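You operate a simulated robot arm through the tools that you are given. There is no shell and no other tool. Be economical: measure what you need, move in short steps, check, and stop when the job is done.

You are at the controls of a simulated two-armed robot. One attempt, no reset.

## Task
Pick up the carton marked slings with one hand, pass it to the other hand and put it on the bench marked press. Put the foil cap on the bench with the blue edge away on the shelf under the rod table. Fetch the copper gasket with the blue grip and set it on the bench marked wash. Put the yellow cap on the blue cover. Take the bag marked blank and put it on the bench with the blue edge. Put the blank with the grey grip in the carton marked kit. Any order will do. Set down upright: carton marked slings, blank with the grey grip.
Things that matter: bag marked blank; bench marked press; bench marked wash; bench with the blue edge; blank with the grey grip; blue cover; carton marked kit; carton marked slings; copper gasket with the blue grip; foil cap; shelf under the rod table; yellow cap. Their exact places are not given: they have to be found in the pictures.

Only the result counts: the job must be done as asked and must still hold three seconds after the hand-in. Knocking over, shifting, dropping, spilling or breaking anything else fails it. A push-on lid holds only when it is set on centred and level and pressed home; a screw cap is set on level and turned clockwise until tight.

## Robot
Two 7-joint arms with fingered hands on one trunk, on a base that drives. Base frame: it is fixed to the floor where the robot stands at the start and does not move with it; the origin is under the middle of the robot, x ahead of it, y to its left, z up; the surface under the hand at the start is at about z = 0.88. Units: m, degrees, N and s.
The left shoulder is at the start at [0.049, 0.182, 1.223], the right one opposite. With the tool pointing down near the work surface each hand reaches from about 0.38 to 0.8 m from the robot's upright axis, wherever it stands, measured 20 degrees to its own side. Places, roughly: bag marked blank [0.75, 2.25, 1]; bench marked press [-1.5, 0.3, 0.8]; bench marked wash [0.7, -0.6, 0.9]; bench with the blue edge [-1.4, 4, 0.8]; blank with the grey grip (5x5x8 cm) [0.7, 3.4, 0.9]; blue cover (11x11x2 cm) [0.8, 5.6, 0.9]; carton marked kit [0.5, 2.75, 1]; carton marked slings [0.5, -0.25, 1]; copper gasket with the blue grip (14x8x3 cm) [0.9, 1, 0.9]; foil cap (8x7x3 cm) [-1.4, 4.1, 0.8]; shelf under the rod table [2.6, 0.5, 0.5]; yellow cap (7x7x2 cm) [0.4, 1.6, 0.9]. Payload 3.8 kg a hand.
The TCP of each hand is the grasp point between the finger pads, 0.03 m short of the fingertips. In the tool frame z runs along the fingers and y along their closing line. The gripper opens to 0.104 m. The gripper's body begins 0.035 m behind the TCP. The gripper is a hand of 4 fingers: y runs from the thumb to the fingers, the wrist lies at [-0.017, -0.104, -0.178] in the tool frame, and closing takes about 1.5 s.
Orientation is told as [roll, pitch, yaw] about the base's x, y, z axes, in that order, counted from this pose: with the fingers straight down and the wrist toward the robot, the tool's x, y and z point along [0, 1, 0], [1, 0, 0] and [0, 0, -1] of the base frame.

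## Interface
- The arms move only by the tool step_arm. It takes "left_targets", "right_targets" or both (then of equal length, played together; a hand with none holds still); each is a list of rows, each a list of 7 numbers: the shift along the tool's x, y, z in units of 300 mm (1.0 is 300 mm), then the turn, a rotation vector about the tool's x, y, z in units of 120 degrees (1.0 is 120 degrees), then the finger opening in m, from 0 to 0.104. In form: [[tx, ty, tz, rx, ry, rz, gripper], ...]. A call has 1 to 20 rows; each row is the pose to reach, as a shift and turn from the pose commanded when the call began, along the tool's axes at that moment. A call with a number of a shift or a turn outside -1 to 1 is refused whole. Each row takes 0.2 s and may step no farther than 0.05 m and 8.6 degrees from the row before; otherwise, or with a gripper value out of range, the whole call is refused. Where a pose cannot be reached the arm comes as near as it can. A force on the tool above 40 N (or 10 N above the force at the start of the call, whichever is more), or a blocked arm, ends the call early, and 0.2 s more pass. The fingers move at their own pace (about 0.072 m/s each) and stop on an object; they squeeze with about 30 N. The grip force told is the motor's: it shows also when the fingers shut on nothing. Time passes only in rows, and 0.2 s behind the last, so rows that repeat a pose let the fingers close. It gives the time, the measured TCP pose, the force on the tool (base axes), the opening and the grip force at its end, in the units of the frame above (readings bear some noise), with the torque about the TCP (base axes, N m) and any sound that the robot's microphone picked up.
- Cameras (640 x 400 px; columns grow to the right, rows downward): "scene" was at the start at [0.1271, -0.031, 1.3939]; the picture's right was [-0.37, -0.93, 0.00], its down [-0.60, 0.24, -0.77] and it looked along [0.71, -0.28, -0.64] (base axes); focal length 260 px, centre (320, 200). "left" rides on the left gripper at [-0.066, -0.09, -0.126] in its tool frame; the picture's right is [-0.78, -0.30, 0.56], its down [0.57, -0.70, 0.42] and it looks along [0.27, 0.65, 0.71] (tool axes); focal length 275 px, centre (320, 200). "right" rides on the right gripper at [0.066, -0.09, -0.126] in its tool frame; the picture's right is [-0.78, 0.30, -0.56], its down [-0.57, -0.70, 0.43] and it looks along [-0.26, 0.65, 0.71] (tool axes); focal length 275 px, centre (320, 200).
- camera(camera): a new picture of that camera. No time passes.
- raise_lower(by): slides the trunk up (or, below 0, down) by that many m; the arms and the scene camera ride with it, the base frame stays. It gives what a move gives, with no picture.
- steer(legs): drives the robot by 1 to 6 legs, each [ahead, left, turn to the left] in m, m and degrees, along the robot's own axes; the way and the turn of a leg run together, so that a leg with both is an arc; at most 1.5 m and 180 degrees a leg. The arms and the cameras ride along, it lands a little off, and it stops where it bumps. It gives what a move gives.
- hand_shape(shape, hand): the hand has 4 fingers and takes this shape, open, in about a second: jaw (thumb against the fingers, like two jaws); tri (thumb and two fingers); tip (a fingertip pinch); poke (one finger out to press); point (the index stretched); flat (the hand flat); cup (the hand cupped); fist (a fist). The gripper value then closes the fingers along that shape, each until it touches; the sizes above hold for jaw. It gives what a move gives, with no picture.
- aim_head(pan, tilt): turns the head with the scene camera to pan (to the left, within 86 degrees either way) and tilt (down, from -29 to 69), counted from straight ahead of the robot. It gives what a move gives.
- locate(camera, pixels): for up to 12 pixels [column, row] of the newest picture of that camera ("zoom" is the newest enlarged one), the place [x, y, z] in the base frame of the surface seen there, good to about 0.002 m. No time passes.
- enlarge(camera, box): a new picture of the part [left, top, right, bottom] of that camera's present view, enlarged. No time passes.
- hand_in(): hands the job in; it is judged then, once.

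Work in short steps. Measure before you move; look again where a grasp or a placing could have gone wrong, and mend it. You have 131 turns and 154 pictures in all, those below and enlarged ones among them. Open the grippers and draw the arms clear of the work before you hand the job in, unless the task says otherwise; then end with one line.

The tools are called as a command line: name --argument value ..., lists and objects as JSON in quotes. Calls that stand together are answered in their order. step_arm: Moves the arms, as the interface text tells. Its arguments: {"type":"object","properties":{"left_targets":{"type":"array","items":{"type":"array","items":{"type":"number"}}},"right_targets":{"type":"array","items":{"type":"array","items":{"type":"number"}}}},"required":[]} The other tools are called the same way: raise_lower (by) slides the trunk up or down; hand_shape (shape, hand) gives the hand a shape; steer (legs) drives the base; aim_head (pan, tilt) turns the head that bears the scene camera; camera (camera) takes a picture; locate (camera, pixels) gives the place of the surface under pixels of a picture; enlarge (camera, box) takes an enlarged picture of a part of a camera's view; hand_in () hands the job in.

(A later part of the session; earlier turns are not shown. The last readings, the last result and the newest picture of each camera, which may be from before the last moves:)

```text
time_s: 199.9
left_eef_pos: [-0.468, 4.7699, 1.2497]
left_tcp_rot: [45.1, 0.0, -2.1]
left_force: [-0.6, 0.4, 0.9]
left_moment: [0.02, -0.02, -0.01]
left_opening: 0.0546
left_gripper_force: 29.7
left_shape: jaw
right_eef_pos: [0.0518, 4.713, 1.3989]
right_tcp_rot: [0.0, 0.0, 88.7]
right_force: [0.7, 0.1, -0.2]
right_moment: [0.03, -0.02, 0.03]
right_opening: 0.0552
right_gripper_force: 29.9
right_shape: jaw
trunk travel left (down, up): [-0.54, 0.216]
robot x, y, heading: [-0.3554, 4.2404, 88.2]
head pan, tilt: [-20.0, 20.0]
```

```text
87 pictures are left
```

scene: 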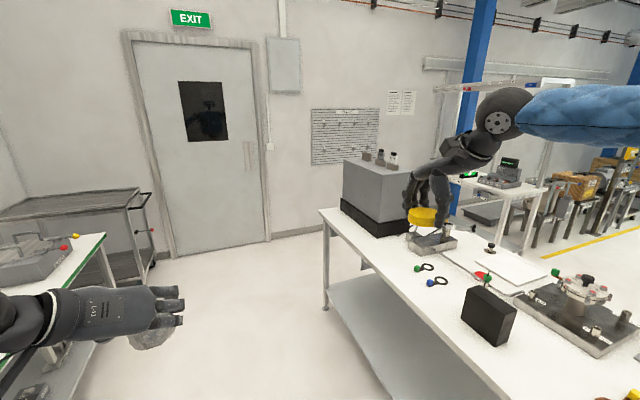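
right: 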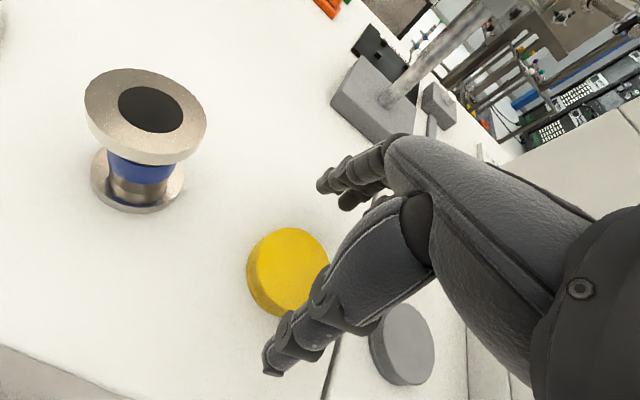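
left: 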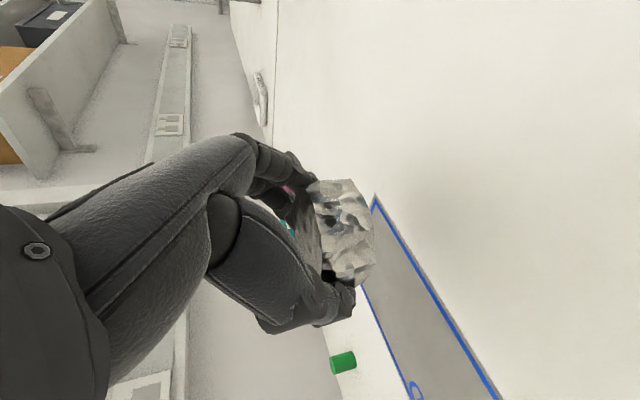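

The row ends near the door, with passage around its end. I measure the end and the wall, then drive on to y≈5.7 and turn to the bench.

locate --camera "scene" --pixels '[[322, 212], [325, 308], [250, 240], [300, 225], [430, 195], [130, 245], [150, 275], [560, 310], [485, 205], [450, 250], [340, 210], [300, 260]]'

steer --legs '[[1.4, 0, 1.6], [0, 0, -90]]'

aim_head --pan 0 --tilt 40

camera --camera "scene"

```text
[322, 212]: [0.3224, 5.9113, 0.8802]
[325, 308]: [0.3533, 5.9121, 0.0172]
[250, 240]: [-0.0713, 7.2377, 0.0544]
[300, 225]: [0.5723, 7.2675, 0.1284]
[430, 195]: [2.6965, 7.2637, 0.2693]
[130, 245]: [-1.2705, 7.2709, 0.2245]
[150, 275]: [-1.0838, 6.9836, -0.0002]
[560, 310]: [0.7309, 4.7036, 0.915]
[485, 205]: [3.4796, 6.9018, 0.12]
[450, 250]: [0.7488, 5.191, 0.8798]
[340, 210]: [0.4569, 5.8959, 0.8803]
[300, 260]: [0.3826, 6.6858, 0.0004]
```

```text
time_s: 210.8
left_eef_pos: [0.1325, 5.822, 1.2503]
left_tcp_rot: [45.1, 0.0, -85.9]
left_force: [-0.5, -0.5, 0.2]
left_moment: [0.03, -0.02, -0.03]
left_opening: 0.0546
left_gripper_force: 30.1
left_shape: jaw
right_eef_pos: [0.1303, 5.2992, 1.3991]
right_tcp_rot: [0.0, 0.0, 4.7]
right_force: [0.0, 0.6, -0.6]
right_moment: [-0.01, 0.01, 0.02]
right_opening: 0.0547
right_gripper_force: 30.2
right_shape: jaw
trunk travel left (down, up): [-0.54, 0.216]
robot x, y, heading: [-0.3805, 5.6545, 4.3]
head pan, tilt: [-20.0, 20.0]
```

```text
time_s: 211.6
left_eef_pos: [0.1322, 5.8227, 1.2499]
left_tcp_rot: [45.0, -0.1, -85.8]
left_force: [-0.1, -0.4, -0.3]
left_moment: [-0.02, -0.02, 0.01]
left_opening: 0.0546
left_gripper_force: 29.7
left_shape: jaw
right_eef_pos: [0.13, 5.2994, 1.4001]
right_tcp_rot: [0.0, 0.0, 4.8]
right_force: [-0.8, -0.5, 0.4]
right_moment: [-0.01, 0.04, -0.02]
right_opening: 0.055
right_gripper_force: 30.5
right_shape: jaw
trunk travel left (down, up): [-0.54, 0.216]
robot x, y, heading: [-0.3786, 5.6519, 4.5]
head pan, tilt: [0.0, 40.0]
```

```text
86 pictures are left
```

scene: 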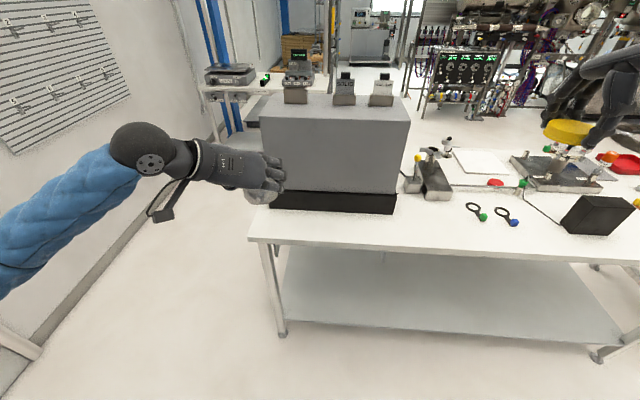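

The blue cover must be behind the grey box (y 5.4–5.85); the bench ends at y=5.91 and the wall is at 7.26. I drive around the end to look from there.

steer --legs '[[0, 0.87, -4.5], [1.2, 0, 0], [0, 0, -90]]'

camera --camera "scene"

```text
time_s: 225.7
left_eef_pos: [0.9332, 6.0067, 1.25]
left_tcp_rot: [45.1, 0.0, -178.7]
left_force: [0.3, -0.2, -1.5]
left_moment: [-0.04, 0.04, -0.01]
left_opening: 0.0542
left_gripper_force: 29.3
left_shape: jaw
right_eef_pos: [0.4102, 6.0349, 1.4009]
right_tcp_rot: [0.1, 0.0, -88.1]
right_force: [-0.3, -0.1, 0.1]
right_moment: [-0.03, -0.01, -0.01]
right_opening: 0.0548
right_gripper_force: 29.5
right_shape: jaw
trunk travel left (down, up): [-0.54, 0.216]
robot x, y, heading: [0.7905, 6.5259, -88.4]
head pan, tilt: [0.0, 40.0]
```

```text
85 pictures are left
```

scene: 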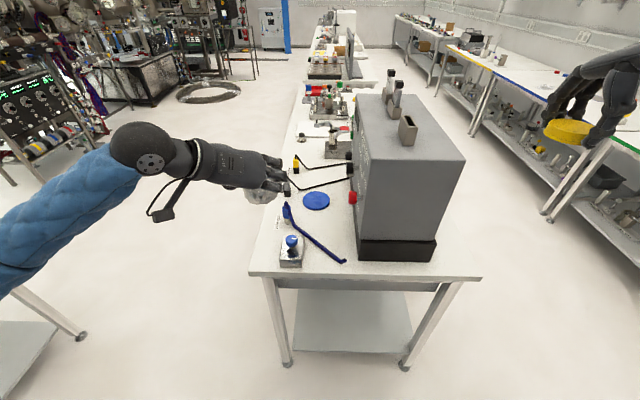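

The blue cover is the disc at (317,201), reachable from here. I enlarge and measure it and its neighbours.

enlarge --camera "scene" --box '[240, 150, 400, 250]'

locate --camera "zoom" --pixels '[[305, 205], [255, 203], [358, 205], [306, 172], [306, 236], [306, 252], [220, 220], [190, 215], [450, 190], [230, 50], [280, 170], [420, 60]]'

locate --camera "scene" --pixels '[[250, 275], [478, 277], [255, 210], [292, 235], [355, 95], [360, 190], [357, 240], [345, 262]]'

```text
4.00 times, centred on (320, 200) of scene
```

zoom: 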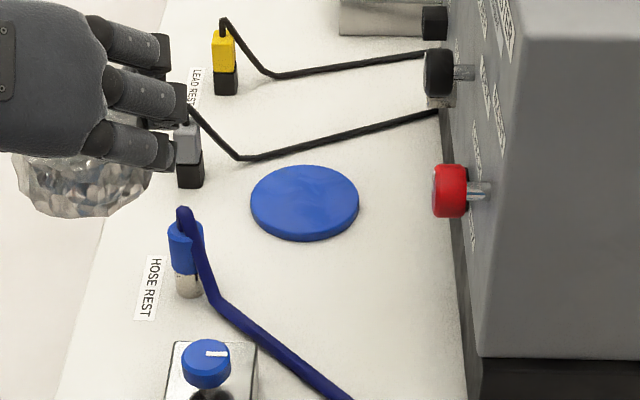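

```text
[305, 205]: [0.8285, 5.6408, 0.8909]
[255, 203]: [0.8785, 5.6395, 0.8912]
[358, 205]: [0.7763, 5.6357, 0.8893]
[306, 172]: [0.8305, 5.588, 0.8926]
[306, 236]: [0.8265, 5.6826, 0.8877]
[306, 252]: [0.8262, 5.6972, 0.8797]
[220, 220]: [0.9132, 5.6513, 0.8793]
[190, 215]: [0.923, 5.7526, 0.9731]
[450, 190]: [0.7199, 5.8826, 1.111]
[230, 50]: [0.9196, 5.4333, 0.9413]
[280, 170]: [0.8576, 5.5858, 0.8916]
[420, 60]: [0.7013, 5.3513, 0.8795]
```

```text
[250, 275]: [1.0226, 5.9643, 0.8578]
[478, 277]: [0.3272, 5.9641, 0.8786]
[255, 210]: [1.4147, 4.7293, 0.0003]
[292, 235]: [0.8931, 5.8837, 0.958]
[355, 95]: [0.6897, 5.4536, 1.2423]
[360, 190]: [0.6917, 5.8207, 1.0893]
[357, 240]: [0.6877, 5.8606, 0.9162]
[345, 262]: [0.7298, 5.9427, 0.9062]
```

Cover centre (0.828,5.636), top ≈0.892, with the hose and red knob beside it. I position the robot so the cover is ahead of the right shoulder, then lower the trunk part way.

steer --legs '[[0, 0.21, -1.6], [0.23, 0, 0]]'

raise_lower --by -0.2

camera --camera "scene"

```text
time_s: 228.7
left_eef_pos: [1.1262, 5.7762, 1.25]
left_tcp_rot: [44.9, 0.0, 179.8]
left_force: [-0.3, 0.1, 0.2]
left_moment: [-0.02, 0.02, 0.0]
left_opening: 0.0545
left_gripper_force: 30.3
left_shape: jaw
right_eef_pos: [0.6048, 5.818, 1.3991]
right_tcp_rot: [0.0, 0.0, -89.5]
right_force: [0.0, -0.5, 0.6]
right_moment: [0.01, 0.0, 0.01]
right_opening: 0.0546
right_gripper_force: 30.3
right_shape: jaw
trunk travel left (down, up): [-0.54, 0.216]
robot x, y, heading: [0.9976, 6.3021, -90.0]
head pan, tilt: [0.0, 40.0]
```

```text
time_s: 229.8
left_eef_pos: [1.1253, 5.7764, 1.1624]
left_tcp_rot: [45.0, 0.1, 179.6]
left_force: [-0.2, -0.7, -0.3]
left_moment: [0.03, -0.03, 0.0]
left_opening: 0.0544
left_gripper_force: 30.3
left_shape: jaw
right_eef_pos: [0.6056, 5.8143, 1.3259]
right_tcp_rot: [-0.1, -2.0, -89.5]
right_force: [0.6, 5.2, 13.9]
right_moment: [0.13, -0.04, -0.07]
right_opening: 0.0551
right_gripper_force: 29.9
right_shape: jaw
trunk travel left (down, up): [-0.453, 0.303]
robot x, y, heading: [0.9919, 6.2989, -89.9]
head pan, tilt: [0.0, 40.0]
stopped: the force on the tool passed its limit at 51 N (the readings are from after the stop); the commanded pose is now the measured one
```

```text
83 pictures are left
```

scene: 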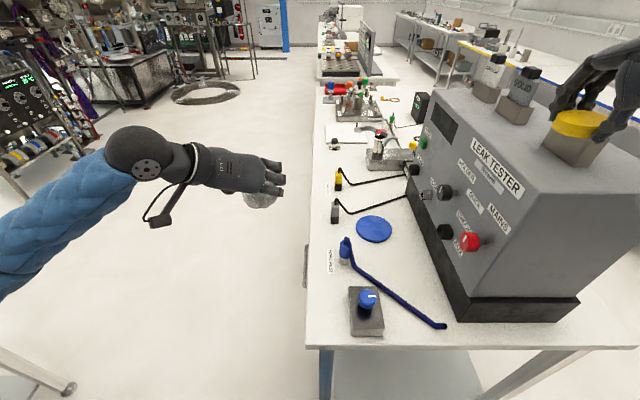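

The right hand with the cap came down on a block atop the leak tester. I raise straight up again and inspect.

raise_lower --by 0.09

enlarge --camera "scene" --box '[440, 40, 640, 165]'

enlarge --camera "right" --box '[160, 160, 480, 360]'

```text
time_s: 231.0
left_eef_pos: [1.1267, 5.7746, 1.2515]
left_tcp_rot: [44.8, 0.0, 179.7]
left_force: [0.7, 0.1, -0.7]
left_moment: [0.02, 0.02, 0.0]
left_opening: 0.0544
left_gripper_force: 29.4
left_shape: jaw
right_eef_pos: [0.6045, 5.8133, 1.4142]
right_tcp_rot: [-0.1, -1.6, -89.6]
right_force: [0.0, -0.2, -0.4]
right_moment: [-0.02, 0.0, 0.0]
right_opening: 0.0555
right_gripper_force: 30.0
right_shape: jaw
trunk travel left (down, up): [-0.543, 0.213]
robot x, y, heading: [0.9977, 6.3023, -90.1]
head pan, tilt: [0.0, 40.0]
```

```text
3.20 times, centred on (540, 102) of scene
```

zoom: 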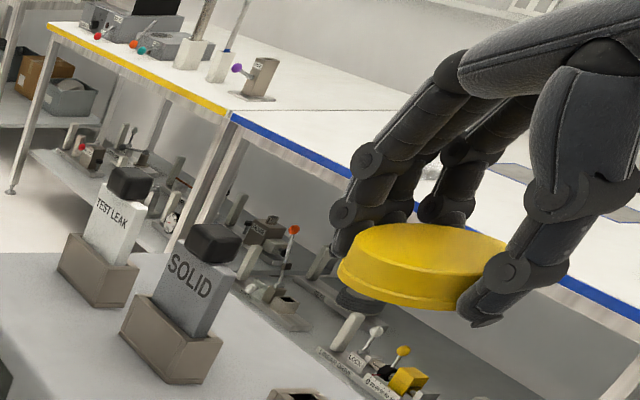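

```text
2.00 times, centred on (320, 260) of right
```

zoom: 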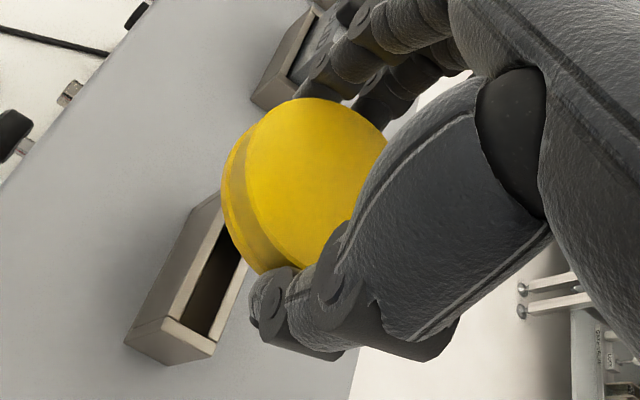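

The cap is still in the grip and the block was an empty holder on the tester, standing as before. I move the right hand sideways off the tester, then over the blue cover, and correct the 1.6° pitch.

step_arm --right_targets '[[0.1, 0, 0, 0.004, 0, 0, 0.045], [0.22, 0, 0, 0.008, 0, 0, 0.045], [0.34, 0, 0, 0.0133, 0, 0, 0.045], [0.46, 0.05, 0, 0.0133, 0, 0, 0.045], [0.58, 0.12, 0, 0.0133, 0, 0, 0.045], [0.68, 0.22, 0, 0.0133, 0, 0, 0.045], [0.747, 0.34, 0, 0.0133, 0, 0, 0.045], [0.747, 0.47, 0, 0.0133, 0, 0, 0.045], [0.747, 0.59, 0, 0.0133, 0, 0, 0.045], [0.747, 0.59, 0, 0.0133, 0, 0, 0.045]]'

raise_lower --by -0.22

camera --camera "scene"

camera --camera "right"

```text
time_s: 233.2
left_eef_pos: [1.1255, 5.7758, 1.2514]
left_tcp_rot: [44.9, 0.0, 179.7]
left_force: [0.5, 0.2, 0.2]
left_moment: [0.0, 0.02, -0.03]
left_opening: 0.054
left_gripper_force: 30.0
left_shape: jaw
right_eef_pos: [0.8024, 5.6969, 1.4145]
right_tcp_rot: [-0.1, 0.1, -89.6]
right_force: [-0.1, 0.2, 0.3]
right_moment: [-0.03, -0.02, 0.01]
right_opening: 0.0555
right_gripper_force: 29.9
right_shape: jaw
right hand out of reach, approached as far as the arm can: row 7, 8, 9, 10
trunk travel left (down, up): [-0.543, 0.213]
robot x, y, heading: [0.9965, 6.3045, -90.1]
head pan, tilt: [0.0, 40.0]
```

```text
time_s: 235.6
left_eef_pos: [1.126, 5.7748, 1.0321]
left_tcp_rot: [44.9, 0.0, 179.7]
left_force: [-0.4, 0.0, 0.1]
left_moment: [0.0, 0.03, -0.01]
left_opening: 0.0541
left_gripper_force: 30.0
left_shape: jaw
right_eef_pos: [0.8052, 5.7019, 1.1945]
right_tcp_rot: [-0.1, 0.0, -89.6]
right_force: [0.3, 0.2, -0.4]
right_moment: [-0.02, -0.03, 0.0]
right_opening: 0.0552
right_gripper_force: 29.8
right_shape: jaw
trunk travel left (down, up): [-0.323, 0.433]
robot x, y, heading: [0.9978, 6.3017, -89.8]
head pan, tilt: [0.0, 40.0]
```

```text
80 pictures are left
```

scene: 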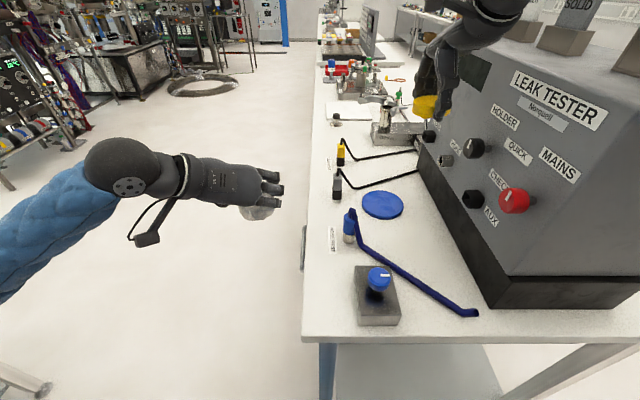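

```text
79 pictures are left
```

right: 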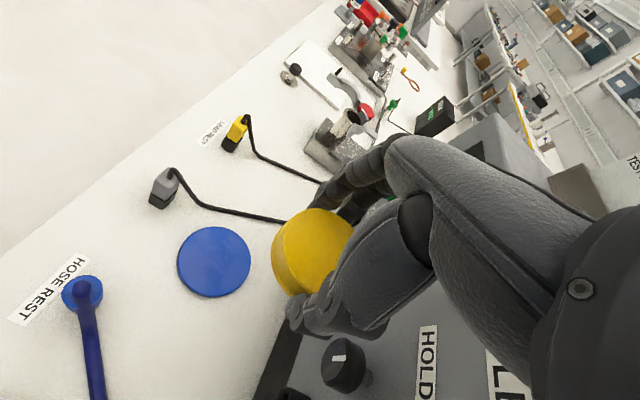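

Both over the bench and clear. I locate the knobs and wire near the cover before descending.

locate --camera "right" --pixels '[[240, 214], [270, 218], [215, 228], [215, 262], [180, 260], [250, 262], [215, 295], [343, 365], [90, 300], [312, 245], [205, 203]]'

locate --camera "scene" --pixels '[[515, 199], [473, 199], [473, 148], [400, 178], [375, 183], [382, 192], [382, 205], [360, 215]]'

```text
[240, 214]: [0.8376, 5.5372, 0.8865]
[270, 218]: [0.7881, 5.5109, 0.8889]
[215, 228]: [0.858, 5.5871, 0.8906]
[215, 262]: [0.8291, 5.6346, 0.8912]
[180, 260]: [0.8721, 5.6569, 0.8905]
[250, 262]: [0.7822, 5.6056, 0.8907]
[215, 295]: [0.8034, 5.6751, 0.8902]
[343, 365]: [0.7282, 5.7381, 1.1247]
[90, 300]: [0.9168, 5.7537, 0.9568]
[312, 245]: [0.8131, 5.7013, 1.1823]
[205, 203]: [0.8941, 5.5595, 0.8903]
```

```text
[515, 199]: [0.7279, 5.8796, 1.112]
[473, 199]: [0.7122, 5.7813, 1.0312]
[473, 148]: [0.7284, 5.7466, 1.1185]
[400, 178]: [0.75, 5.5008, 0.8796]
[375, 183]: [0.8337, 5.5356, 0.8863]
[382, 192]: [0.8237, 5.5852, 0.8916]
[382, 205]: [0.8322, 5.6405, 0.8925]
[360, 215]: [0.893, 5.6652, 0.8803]
```

The forearm could touch the tester's knobs (x≈0.73, z≈1.1), so I shift the robot 0.22 m to its left and come at the cover with the arm on the free side.

steer --legs '[[0, 0.22, 0]]'

step_arm --right_targets '[[-0.08, 0.02, 0.1, 0, 0, 0, 0.045], [-0.16, 0.04, 0.2, 0, 0, 0, 0.045], [-0.26, 0.07, 0.3, 0, 0, 0, 0.045], [-0.36, 0.1, 0.4, 0, 0, 0, 0.045], [-0.46, 0.14, 0.48, 0, 0, 0, 0.045], [-0.56, 0.18, 0.54, 0, 0, 0, 0.045], [-0.655, 0.22, 0.58, 0, 0, 0, 0.045], [-0.655, 0.22, 0.58, 0, 0, 0, 0.045]]'

camera --camera "right"

camera --camera "scene"

```text
time_s: 237.2
left_eef_pos: [1.3424, 5.7752, 1.032]
left_tcp_rot: [44.9, 0.0, 179.7]
left_force: [0.8, 0.7, -0.3]
left_moment: [0.02, 0.0, -0.02]
left_opening: 0.0544
left_gripper_force: 30.0
left_shape: jaw
right_eef_pos: [1.0204, 5.7004, 1.1932]
right_tcp_rot: [-0.2, 0.0, -89.6]
right_force: [-0.2, -0.3, -0.1]
right_moment: [0.03, 0.04, 0.0]
right_opening: 0.055
right_gripper_force: 29.5
right_shape: jaw
trunk travel left (down, up): [-0.323, 0.433]
robot x, y, heading: [1.2143, 6.3025, -90.3]
head pan, tilt: [0.0, 40.0]
```

```text
time_s: 239.0
left_eef_pos: [1.341, 5.7753, 1.0316]
left_tcp_rot: [45.0, 0.0, 179.7]
left_force: [-0.4, 0.4, -0.3]
left_moment: [0.01, 0.0, 0.0]
left_opening: 0.0543
left_gripper_force: 29.8
left_shape: jaw
right_eef_pos: [0.8229, 5.6334, 1.0181]
right_tcp_rot: [-0.1, 0.0, -89.5]
right_force: [0.0, -0.2, 0.3]
right_moment: [-0.02, 0.04, 0.01]
right_opening: 0.0554
right_gripper_force: 30.1
right_shape: jaw
trunk travel left (down, up): [-0.323, 0.433]
robot x, y, heading: [1.2105, 6.3012, -90.2]
head pan, tilt: [0.0, 40.0]
```

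```text
78 pictures are left
```

right: 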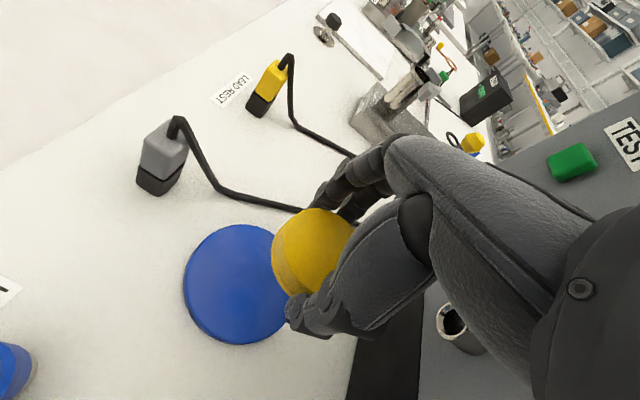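

```text
77 pictures are left
```

scene: 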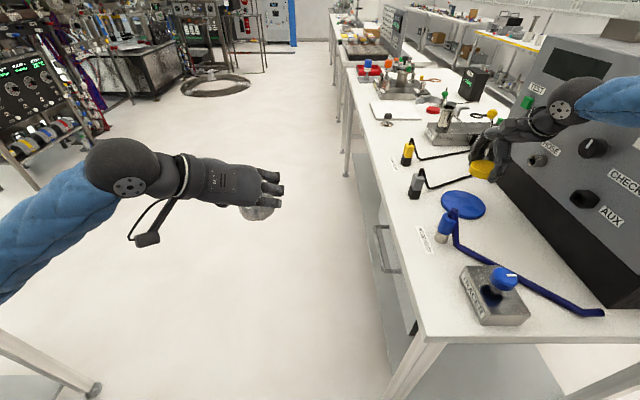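

I measure the cap's actual position relative to the TCP and the cover's centre.

locate --camera "right" --pixels '[[286, 240], [300, 222], [325, 212], [345, 225], [300, 285], [320, 245], [185, 285], [235, 228], [240, 340], [285, 300], [235, 285], [290, 206]]'

```text
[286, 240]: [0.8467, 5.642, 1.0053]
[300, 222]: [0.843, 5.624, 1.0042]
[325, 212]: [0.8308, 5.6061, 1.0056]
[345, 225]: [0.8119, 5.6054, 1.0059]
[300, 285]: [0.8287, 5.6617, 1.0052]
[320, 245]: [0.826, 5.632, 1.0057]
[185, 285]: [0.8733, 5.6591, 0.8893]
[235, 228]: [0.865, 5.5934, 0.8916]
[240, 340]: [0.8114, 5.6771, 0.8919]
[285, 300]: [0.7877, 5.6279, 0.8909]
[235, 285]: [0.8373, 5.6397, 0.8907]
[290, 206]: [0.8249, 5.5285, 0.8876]
```

Cap centre (0.820,5.633), cover centre (0.828,5.632). I shift 8 mm and descend onto the cover in small rows at the end.

step_arm --right_targets '[[0.027, 0, 0.08, 0, 0, 0, 0.045], [0.027, 0, 0.16, 0, 0, 0, 0.045], [0.027, 0, 0.24, 0, 0, 0, 0.045], [0.027, 0, 0.28, 0, 0, 0, 0.045], [0.027, 0, 0.3, 0, 0, 0, 0.045], [0.027, 0, 0.31, 0, 0, 0, 0.045], [0.027, 0, 0.32, 0, 0, 0, 0.045], [0.027, 0, 0.33, 0, 0, 0, 0.045], [0.027, 0, 0.34, 0, 0, 0, 0.045]]'

camera --camera "right"

enlarge --camera "scene" --box '[400, 110, 560, 210]'

```text
time_s: 241.0
left_eef_pos: [1.3421, 5.7777, 1.0341]
left_tcp_rot: [45.1, 0.0, 179.6]
left_force: [0.4, 0.3, 0.5]
left_moment: [-0.02, -0.01, 0.02]
left_opening: 0.0541
left_gripper_force: 29.8
left_shape: jaw
right_eef_pos: [0.8312, 5.6333, 0.9233]
right_tcp_rot: [0.0, -0.4, -89.6]
right_force: [-2.1, 0.8, 19.1]
right_moment: [0.09, -0.06, -0.06]
right_opening: 0.0552
right_gripper_force: 30.3
right_shape: jaw
trunk travel left (down, up): [-0.323, 0.433]
robot x, y, heading: [1.2161, 6.2999, -90.0]
head pan, tilt: [0.0, 40.0]
```

```text
76 pictures are left
```

right: 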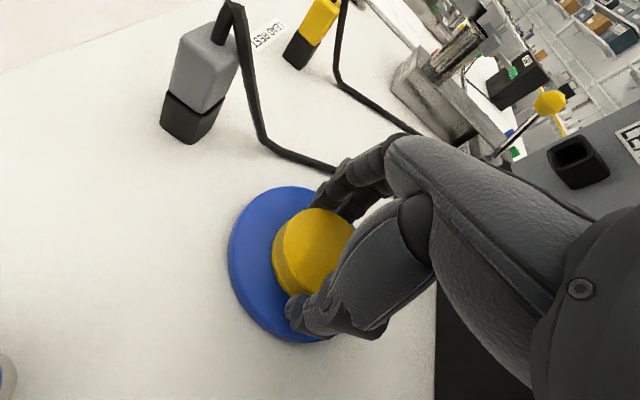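

```text
4.00 times, centred on (480, 160) of scene
```

zoom: 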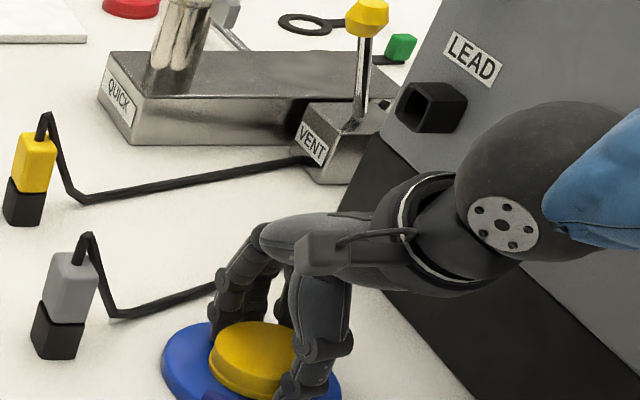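

The cap rests on the cover (19 N contact). I open only to 0.08 m, away from the wire, and lift straight up.

step_arm --right_targets '[[0, 0, -0.004, 0, 0, 0, 0.065], [0, 0, -0.004, 0, 0, 0, 0.075], [0, 0, -0.004, 0, 0, 0, 0.08], [0, 0, -0.004, 0, 0, 0, 0.08], [0, 0, -0.03, 0, 0, 0, 0.08], [0, 0, -0.08, 0, 0, 0, 0.08], [0, 0, -0.16, 0, 0, 0, 0.08], [0, 0, -0.26, 0, 0, 0, 0.08], [0, 0, -0.38, 0, 0, 0, 0.08]]'

camera --camera "right"

```text
time_s: 243.0
left_eef_pos: [1.3403, 5.7745, 1.0309]
left_tcp_rot: [44.9, 0.0, 179.5]
left_force: [-0.2, 1.1, -0.5]
left_moment: [-0.01, 0.0, 0.02]
left_opening: 0.0545
left_gripper_force: 30.1
left_shape: jaw
right_eef_pos: [0.8331, 5.6308, 1.0333]
right_tcp_rot: [-0.2, 0.0, -89.7]
right_force: [-0.1, -0.4, 0.7]
right_moment: [0.0, 0.0, 0.05]
right_opening: 0.08
right_gripper_force: 0.0
right_shape: jaw
trunk travel left (down, up): [-0.323, 0.433]
robot x, y, heading: [1.2116, 6.3013, -89.8]
head pan, tilt: [0.0, 40.0]
```

```text
74 pictures are left
```

right: 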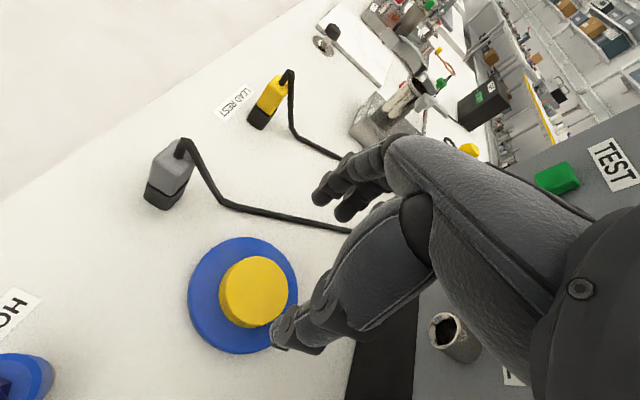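

The yellow cap sits on the blue cover. I retract the right hand upward and inward, then move into the back aisle.

step_arm --right_targets '[[0, 0, -0.12, 0, 0, 0, 0.08], [0, 0, -0.25, 0, 0, 0, 0.08], [0.12, -0.04, -0.36, 0, 0, 0, 0.104], [0.24, -0.1, -0.36, 0, 0, 0, 0.104], [0.36, -0.16, -0.36, 0, 0, 0, 0.104], [0.48, -0.22, -0.36, 0, 0, 0, 0.104], [0.6, -0.3, -0.36, 0, 0, 0, 0.104], [0.6, -0.3, -0.36, 0, 0, 0, 0.104]]'

raise_lower --by 0.2

steer --legs '[[0, 0.35, 0]]'

aim_head --pan 0 --tilt 25

camera --camera "scene"

```text
refused: row 3 steps farther than a row can; nothing moved
```

```text
time_s: 245.2
left_eef_pos: [1.3409, 5.7761, 1.2318]
left_tcp_rot: [44.8, 0.0, 179.5]
left_force: [-0.1, 0.1, -0.5]
left_moment: [0.0, -0.02, -0.02]
left_opening: 0.0541
left_gripper_force: 29.8
left_shape: jaw
right_eef_pos: [0.8316, 5.6324, 1.2305]
right_tcp_rot: [-0.1, 0.1, -89.6]
right_force: [-0.4, 0.6, 0.0]
right_moment: [0.01, -0.03, 0.02]
right_opening: 0.0796
right_gripper_force: 0.1
right_shape: jaw
trunk travel left (down, up): [-0.523, 0.233]
robot x, y, heading: [1.2066, 6.3016, -90.1]
head pan, tilt: [0.0, 40.0]
```

```text
time_s: 247.5
left_eef_pos: [1.7021, 5.7769, 1.2323]
left_tcp_rot: [44.9, -0.1, 179.8]
left_force: [-0.3, -0.3, -1.4]
left_moment: [0.0, 0.03, 0.02]
left_opening: 0.0542
left_gripper_force: 30.2
left_shape: jaw
right_eef_pos: [1.1936, 5.6323, 1.2315]
right_tcp_rot: [-0.1, 0.0, -89.4]
right_force: [-0.8, -1.7, -0.7]
right_moment: [0.01, 0.02, 0.04]
right_opening: 0.0798
right_gripper_force: 0.0
right_shape: jaw
trunk travel left (down, up): [-0.523, 0.233]
robot x, y, heading: [1.5693, 6.3029, -90.1]
head pan, tilt: [0.0, 40.0]
```

```text
time_s: 248.3
left_eef_pos: [1.6999, 5.7762, 1.2313]
left_tcp_rot: [44.9, 0.0, 179.8]
left_force: [0.1, 0.9, 0.2]
left_moment: [-0.02, 0.0, 0.02]
left_opening: 0.0545
left_gripper_force: 29.9
left_shape: jaw
right_eef_pos: [1.1922, 5.633, 1.2312]
right_tcp_rot: [-0.1, 0.1, -89.4]
right_force: [-0.4, 0.6, -0.9]
right_moment: [0.0, 0.01, -0.02]
right_opening: 0.0799
right_gripper_force: 0.0
right_shape: jaw
trunk travel left (down, up): [-0.523, 0.233]
robot x, y, heading: [1.5668, 6.3035, -89.6]
head pan, tilt: [0.0, 25.0]
```

```text
73 pictures are left
```

scene: 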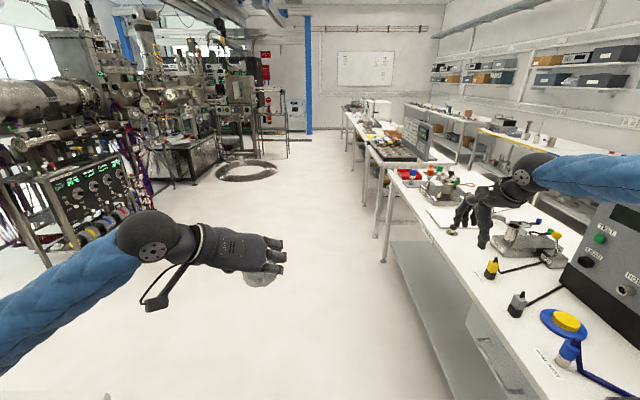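

The aisle is clear. I pull the right hand in and drive along to y≈3.4, then turn to face the back of the screen.

step_arm --right_targets '[[0.0, -0.15, 0, 0, 0, 0, 0.104], [0.0, -0.3, 0, 0, 0, 0, 0.104], [0.1, -0.42, 0, 0, 0, 0, 0.104], [0.2, -0.54, 0, 0, 0, 0, 0.104], [0.3, -0.6, 0, 0, 0, 0, 0.104], [0.3, -0.6, 0, 0, 0, 0, 0.104]]'

steer --legs '[[1.45, 0, 0], [1.4, 0, 0], [0, 0, -90]]'

aim_head --pan 0 --tilt 40

camera --camera "scene"

```text
time_s: 249.7
left_eef_pos: [1.7002, 5.7769, 1.2312]
left_tcp_rot: [44.9, 0.0, 179.9]
left_force: [0.4, 0.0, -0.1]
left_moment: [0.0, -0.03, -0.01]
left_opening: 0.0539
left_gripper_force: 30.1
left_shape: jaw
right_eef_pos: [1.2814, 5.8166, 1.2327]
right_tcp_rot: [-0.1, 0.0, -89.5]
right_force: [-0.7, -0.7, -0.7]
right_moment: [0.01, 0.02, 0.02]
right_opening: 0.1038
right_gripper_force: 0.1
right_shape: jaw
trunk travel left (down, up): [-0.523, 0.233]
robot x, y, heading: [1.5709, 6.3012, -89.9]
head pan, tilt: [0.0, 25.0]
```

```text
time_s: 267.0
left_eef_pos: [0.9742, 3.4035, 1.2308]
left_tcp_rot: [44.8, 0.0, 87.1]
left_force: [-0.1, 0.3, -0.4]
left_moment: [-0.01, 0.02, -0.03]
left_opening: 0.054
left_gripper_force: 30.3
left_shape: jaw
right_eef_pos: [1.0337, 3.8191, 1.233]
right_tcp_rot: [0.0, 0.0, 177.8]
right_force: [0.1, 0.1, 0.3]
right_moment: [0.01, -0.04, 0.01]
right_opening: 0.1039
right_gripper_force: 0.0
right_shape: jaw
trunk travel left (down, up): [-0.523, 0.233]
robot x, y, heading: [1.5057, 3.5076, 177.6]
head pan, tilt: [0.0, 25.0]
```

```text
time_s: 267.8
left_eef_pos: [0.9743, 3.4021, 1.2315]
left_tcp_rot: [44.9, 0.0, 87.1]
left_force: [0.2, 1.0, 0.3]
left_moment: [-0.02, -0.01, 0.0]
left_opening: 0.0544
left_gripper_force: 29.9
left_shape: jaw
right_eef_pos: [1.0332, 3.8183, 1.2335]
right_tcp_rot: [-0.1, -0.1, 177.8]
right_force: [0.7, -0.2, -1.0]
right_moment: [-0.04, 0.02, 0.02]
right_opening: 0.1035
right_gripper_force: 0.1
right_shape: jaw
trunk travel left (down, up): [-0.523, 0.233]
robot x, y, heading: [1.5099, 3.5115, 177.3]
head pan, tilt: [0.0, 40.0]
```

```text
72 pictures are left
```

scene: 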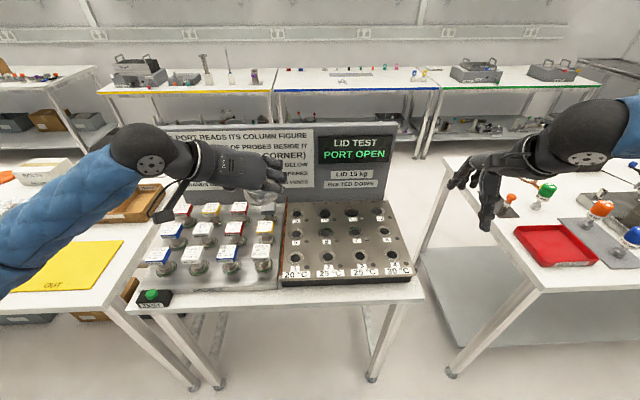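

Behind the screen there is a rack of labelled blanks (left) and a plate with ports. I enlarge to find the one with the grey grip.

enlarge --camera "scene" --box '[120, 180, 300, 292]'

enlarge --camera "scene" --box '[260, 110, 440, 290]'

```text
3.56 times, centred on (210, 236) of scene
```

zoom: 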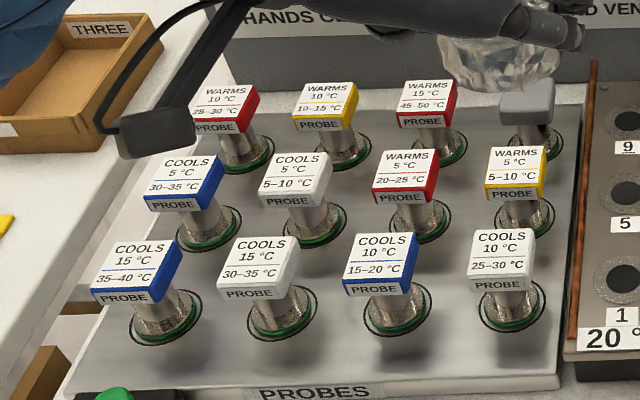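

```text
2.22 times, centred on (350, 200) of scene
```

zoom: 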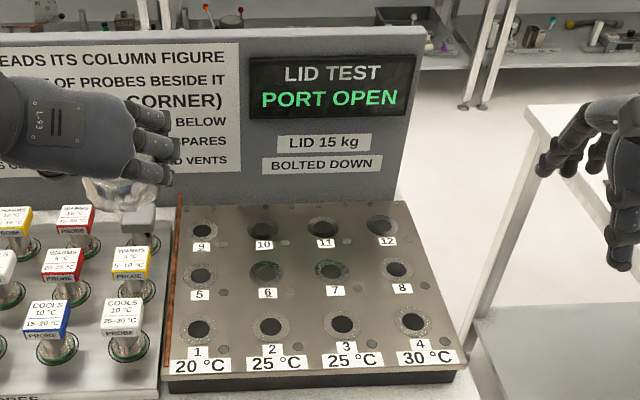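

The grey-grip blank is at the rack's far right corner, zoom (530,105). I measure it and its neighbours.

enlarge --camera "scene" --box '[220, 185, 300, 235]'

locate --camera "zoom" --pixels '[[320, 150], [385, 150], [310, 170], [355, 175], [290, 150], [340, 225], [375, 240], [120, 180], [290, 330], [450, 150], [330, 110], [335, 190]]'

```text
8.00 times, centred on (260, 210) of scene
```

zoom: 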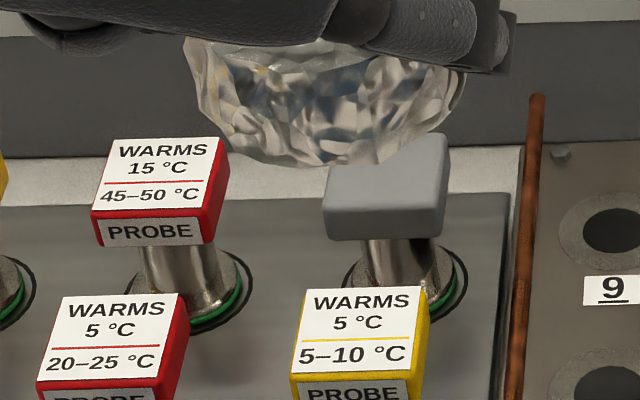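

```text
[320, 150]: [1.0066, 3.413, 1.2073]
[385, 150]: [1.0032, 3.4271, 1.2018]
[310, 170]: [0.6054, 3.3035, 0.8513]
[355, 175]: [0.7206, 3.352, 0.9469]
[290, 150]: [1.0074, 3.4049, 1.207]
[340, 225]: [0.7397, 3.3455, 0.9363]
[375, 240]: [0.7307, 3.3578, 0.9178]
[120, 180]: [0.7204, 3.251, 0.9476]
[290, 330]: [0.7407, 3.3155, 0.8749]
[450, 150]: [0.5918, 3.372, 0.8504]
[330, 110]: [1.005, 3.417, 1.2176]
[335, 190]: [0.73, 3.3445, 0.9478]
```

Grey grip head: x≈0.70–0.735, y≈3.34–3.375, top 0.948, about 3.7 cm wide; neighbours 10 cm apart. I square up at (1.32,3.19), lower the trunk and look again.

steer --legs '[[0, 0, 2.7], [0.19, 0.32, 0]]'

raise_lower --by -0.15

aim_head --pan -15 --tilt 50

camera --camera "scene"

camera --camera "right"

```text
time_s: 270.5
left_eef_pos: [0.7933, 3.0584, 1.2304]
left_tcp_rot: [44.9, 0.0, 90.1]
left_force: [0.4, 0.0, -0.5]
left_moment: [0.01, 0.02, 0.02]
left_opening: 0.0542
left_gripper_force: 30.0
left_shape: jaw
right_eef_pos: [0.833, 3.477, 1.2329]
right_tcp_rot: [-0.1, 0.0, -179.2]
right_force: [-0.1, 0.5, -0.5]
right_moment: [0.02, -0.03, 0.02]
right_opening: 0.1035
right_gripper_force: 0.0
right_shape: jaw
trunk travel left (down, up): [-0.523, 0.233]
robot x, y, heading: [1.3148, 3.1934, -179.7]
head pan, tilt: [0.0, 40.0]
```

```text
time_s: 272.3
left_eef_pos: [0.795, 3.0585, 1.0814]
left_tcp_rot: [44.9, 0.0, 90.2]
left_force: [0.0, 0.1, -0.3]
left_moment: [0.02, 0.01, 0.02]
left_opening: 0.0542
left_gripper_force: 29.9
left_shape: jaw
right_eef_pos: [0.8321, 3.4766, 1.0824]
right_tcp_rot: [-0.1, 0.1, -179.2]
right_force: [-0.3, 0.0, -0.6]
right_moment: [0.0, -0.04, 0.0]
right_opening: 0.1033
right_gripper_force: 0.1
right_shape: jaw
trunk travel left (down, up): [-0.373, 0.383]
robot x, y, heading: [1.3179, 3.1915, -179.5]
head pan, tilt: [0.0, 40.0]
```

```text
time_s: 273.0
left_eef_pos: [0.7924, 3.0591, 1.0819]
left_tcp_rot: [44.8, 0.0, 90.1]
left_force: [-0.8, -0.3, -0.1]
left_moment: [0.02, -0.03, -0.02]
left_opening: 0.0539
left_gripper_force: 30.5
left_shape: jaw
right_eef_pos: [0.8323, 3.4782, 1.0827]
right_tcp_rot: [-0.2, 0.1, -179.3]
right_force: [0.4, 0.1, 0.5]
right_moment: [0.0, -0.02, 0.01]
right_opening: 0.1036
right_gripper_force: 0.0
right_shape: jaw
trunk travel left (down, up): [-0.373, 0.383]
robot x, y, heading: [1.3195, 3.1919, -179.8]
head pan, tilt: [-15.0, 50.0]
```

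```text
68 pictures are left
```

scene: 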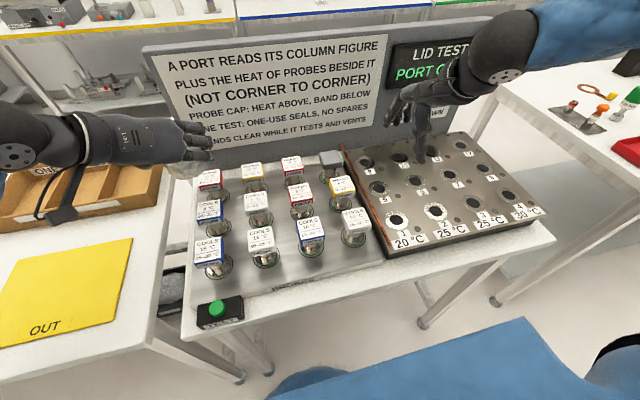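

```text
67 pictures are left
```

right: 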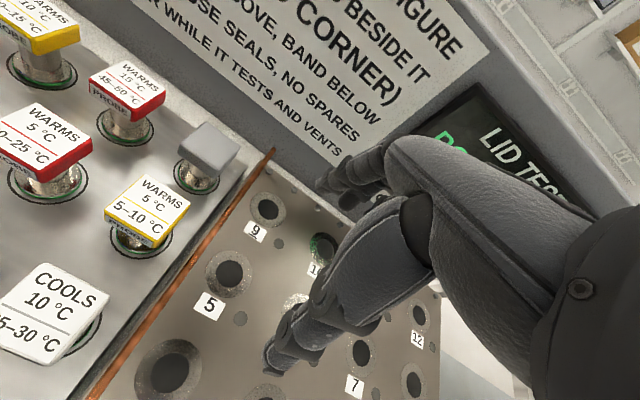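

The grey blank is at (207,150) in the right view. I locate its head corners, stalk, and the yellow neighbour.

locate --camera "right" --pixels '[[184, 150], [206, 124], [236, 142], [212, 168], [210, 147], [195, 185], [110, 207], [186, 200], [175, 170], [150, 240], [300, 100], [163, 95]]'

```text
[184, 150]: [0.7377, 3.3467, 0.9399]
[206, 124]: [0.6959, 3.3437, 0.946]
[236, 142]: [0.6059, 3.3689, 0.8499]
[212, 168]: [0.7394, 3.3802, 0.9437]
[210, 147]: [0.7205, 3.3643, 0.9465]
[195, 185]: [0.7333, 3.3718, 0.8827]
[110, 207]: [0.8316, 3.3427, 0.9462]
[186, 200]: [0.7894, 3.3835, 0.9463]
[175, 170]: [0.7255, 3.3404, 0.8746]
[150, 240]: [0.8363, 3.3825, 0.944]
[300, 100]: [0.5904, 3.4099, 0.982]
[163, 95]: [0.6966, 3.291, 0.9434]
```

Head centre (0.718,3.362), gap to the yellow neighbour 4.7 cm. I move above it with the fingers at 0.08 m opening.

step_arm --right_targets '[[0.06, 0.06, 0.0, 0, 0, 0, 0.08], [0.14, 0.14, 0, 0, 0, 0, 0.08], [0.22, 0.22, 0.04, 0, 0, 0, 0.08], [0.3, 0.3, 0.1, 0, 0, 0, 0.08], [0.387, 0.38, 0.18, 0, 0, 0, 0.08], [0.387, 0.38, 0.21, 0, 0, 0, 0.08], [0.387, 0.38, 0.21, 0, 0, 0, 0.08]]'

camera --camera "right"

enlarge --camera "scene" --box '[240, 60, 480, 210]'

```text
time_s: 274.6
left_eef_pos: [0.7936, 3.0585, 1.0822]
left_tcp_rot: [44.8, 0.0, 90.1]
left_force: [-0.7, 0.3, -1.2]
left_moment: [0.0, 0.02, 0.01]
left_opening: 0.0544
left_gripper_force: 30.1
left_shape: jaw
right_eef_pos: [0.7194, 3.358, 1.0229]
right_tcp_rot: [-0.2, 0.0, -179.2]
right_force: [-0.9, 0.4, -0.1]
right_moment: [0.0, 0.0, 0.0]
right_opening: 0.0799
right_gripper_force: 0.0
right_shape: jaw
trunk travel left (down, up): [-0.373, 0.383]
robot x, y, heading: [1.3196, 3.1881, -179.8]
head pan, tilt: [-15.0, 50.0]
```

```text
66 pictures are left
```

right: 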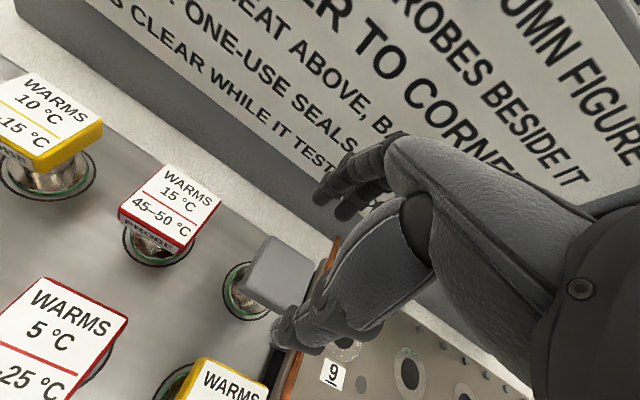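

```text
2.67 times, centred on (360, 135) of scene
```

zoom: 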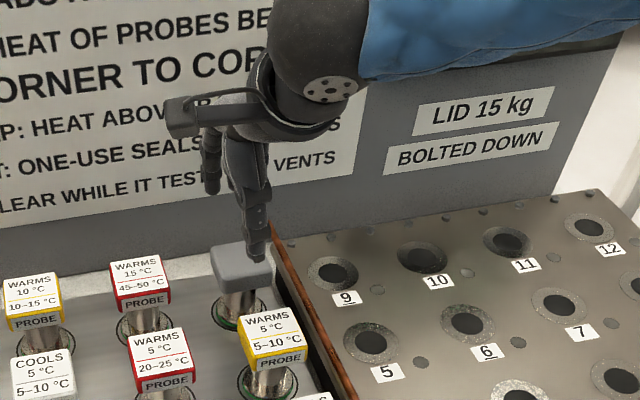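

Aligned above the grey head. I descend to z≈0.938 and close.

step_arm --right_targets '[[-0.013, 0, 0.1, 0, 0, 0, 0.08], [-0.013, 0, 0.19, 0, 0, 0, 0.08], [-0.013, 0, 0.25, 0, 0, 0, 0.08], [-0.013, 0, 0.283, 0, 0, 0, 0.08], [-0.013, 0, 0.283, 0, 0, 0, 0.06], [-0.013, 0, 0.283, 0, 0, 0, 0.045], [-0.013, 0, 0.283, 0, 0, 0, 0.03], [-0.013, 0, 0.283, 0, 0, 0, 0.025], [-0.013, 0, 0.283, 0, 0, 0, 0.025], [-0.013, 0, 0.283, 0, 0, 0, 0.025], [-0.013, 0, 0.283, 0, 0, 0, 0.025]]'

camera --camera "right"

```text
time_s: 277.0
left_eef_pos: [0.7938, 3.0596, 1.0811]
left_tcp_rot: [44.9, 0.0, 90.1]
left_force: [0.1, 0.2, -0.4]
left_moment: [-0.02, -0.05, -0.05]
left_opening: 0.0543
left_gripper_force: 30.0
left_shape: jaw
right_eef_pos: [0.7371, 3.384, 0.9525]
right_tcp_rot: [0.0, 0.1, -179.2]
right_force: [0.5, -0.1, 0.7]
right_moment: [0.01, -0.01, 0.06]
right_opening: 0.0094
right_gripper_force: 29.9
right_shape: jaw
right hand out of reach, approached as far as the arm can: row 2, 3, 4, 5, 6, 7, 8, 9, 10, 11
trunk travel left (down, up): [-0.373, 0.383]
robot x, y, heading: [1.3217, 3.1912, -179.6]
head pan, tilt: [-15.0, 50.0]
```

```text
64 pictures are left
```

right: 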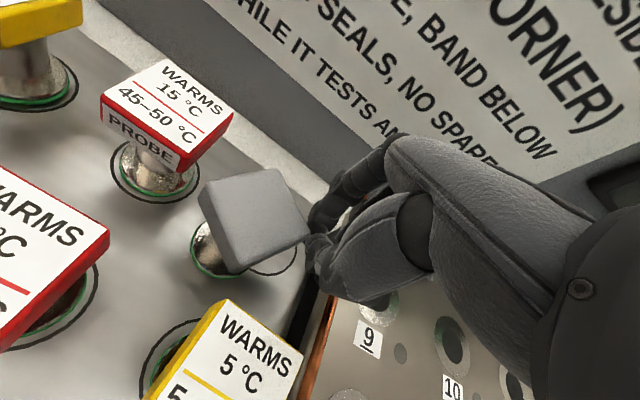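

The arm ran out of reach low down and closed beside the head (0.009). I lift the closed hand straight up, then lower the trunk so the arm works in a better range.

step_arm --right_targets '[[0, 0, -0.06, 0, 0, 0, 0.01], [0, 0, -0.14, 0, 0, 0, 0.01], [0, 0, -0.24, 0, 0, 0, 0.01], [0, 0, -0.36, 0, 0, 0, 0.01], [0, 0, -0.48, 0, 0, 0, 0.08], [0, 0, -0.48, 0, 0, 0, 0.08], [0, 0, -0.48, 0, 0, 0, 0.08]]'

camera --camera "right"

enlarge --camera "scene" --box '[240, 60, 480, 210]'

```text
time_s: 278.6
left_eef_pos: [0.7941, 3.059, 1.0811]
left_tcp_rot: [44.9, 0.0, 90.1]
left_force: [-0.7, 0.2, -0.3]
left_moment: [-0.01, -0.04, -0.01]
left_opening: 0.0542
left_gripper_force: 30.2
left_shape: jaw
right_eef_pos: [0.7349, 3.3841, 1.0971]
right_tcp_rot: [-0.2, -0.1, -179.2]
right_force: [0.9, -0.5, -0.3]
right_moment: [-0.02, 0.0, 0.0]
right_opening: 0.0797
right_gripper_force: 0.1
right_shape: jaw
trunk travel left (down, up): [-0.373, 0.383]
robot x, y, heading: [1.3175, 3.1935, -179.7]
head pan, tilt: [-15.0, 50.0]
```

```text
63 pictures are left
```

right: 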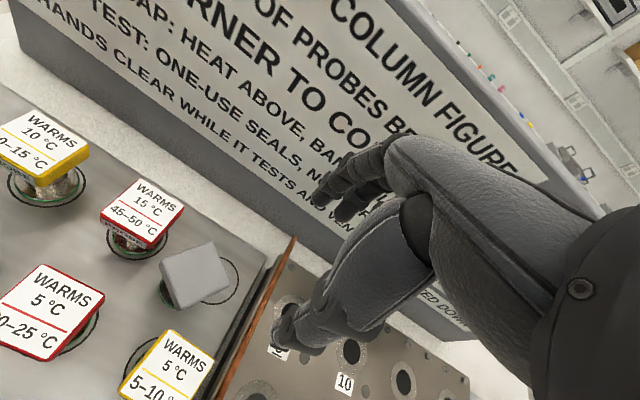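

```text
2.67 times, centred on (360, 135) of scene
```

zoom: 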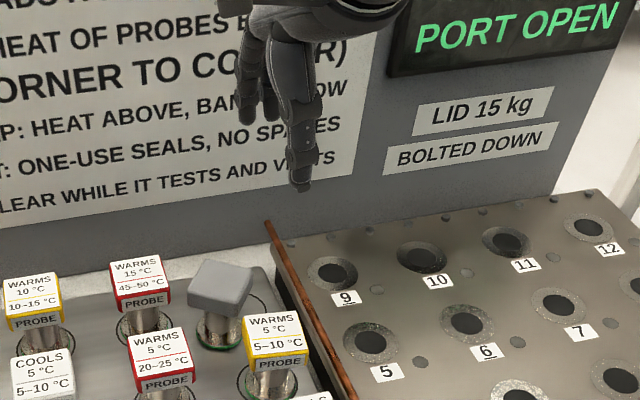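

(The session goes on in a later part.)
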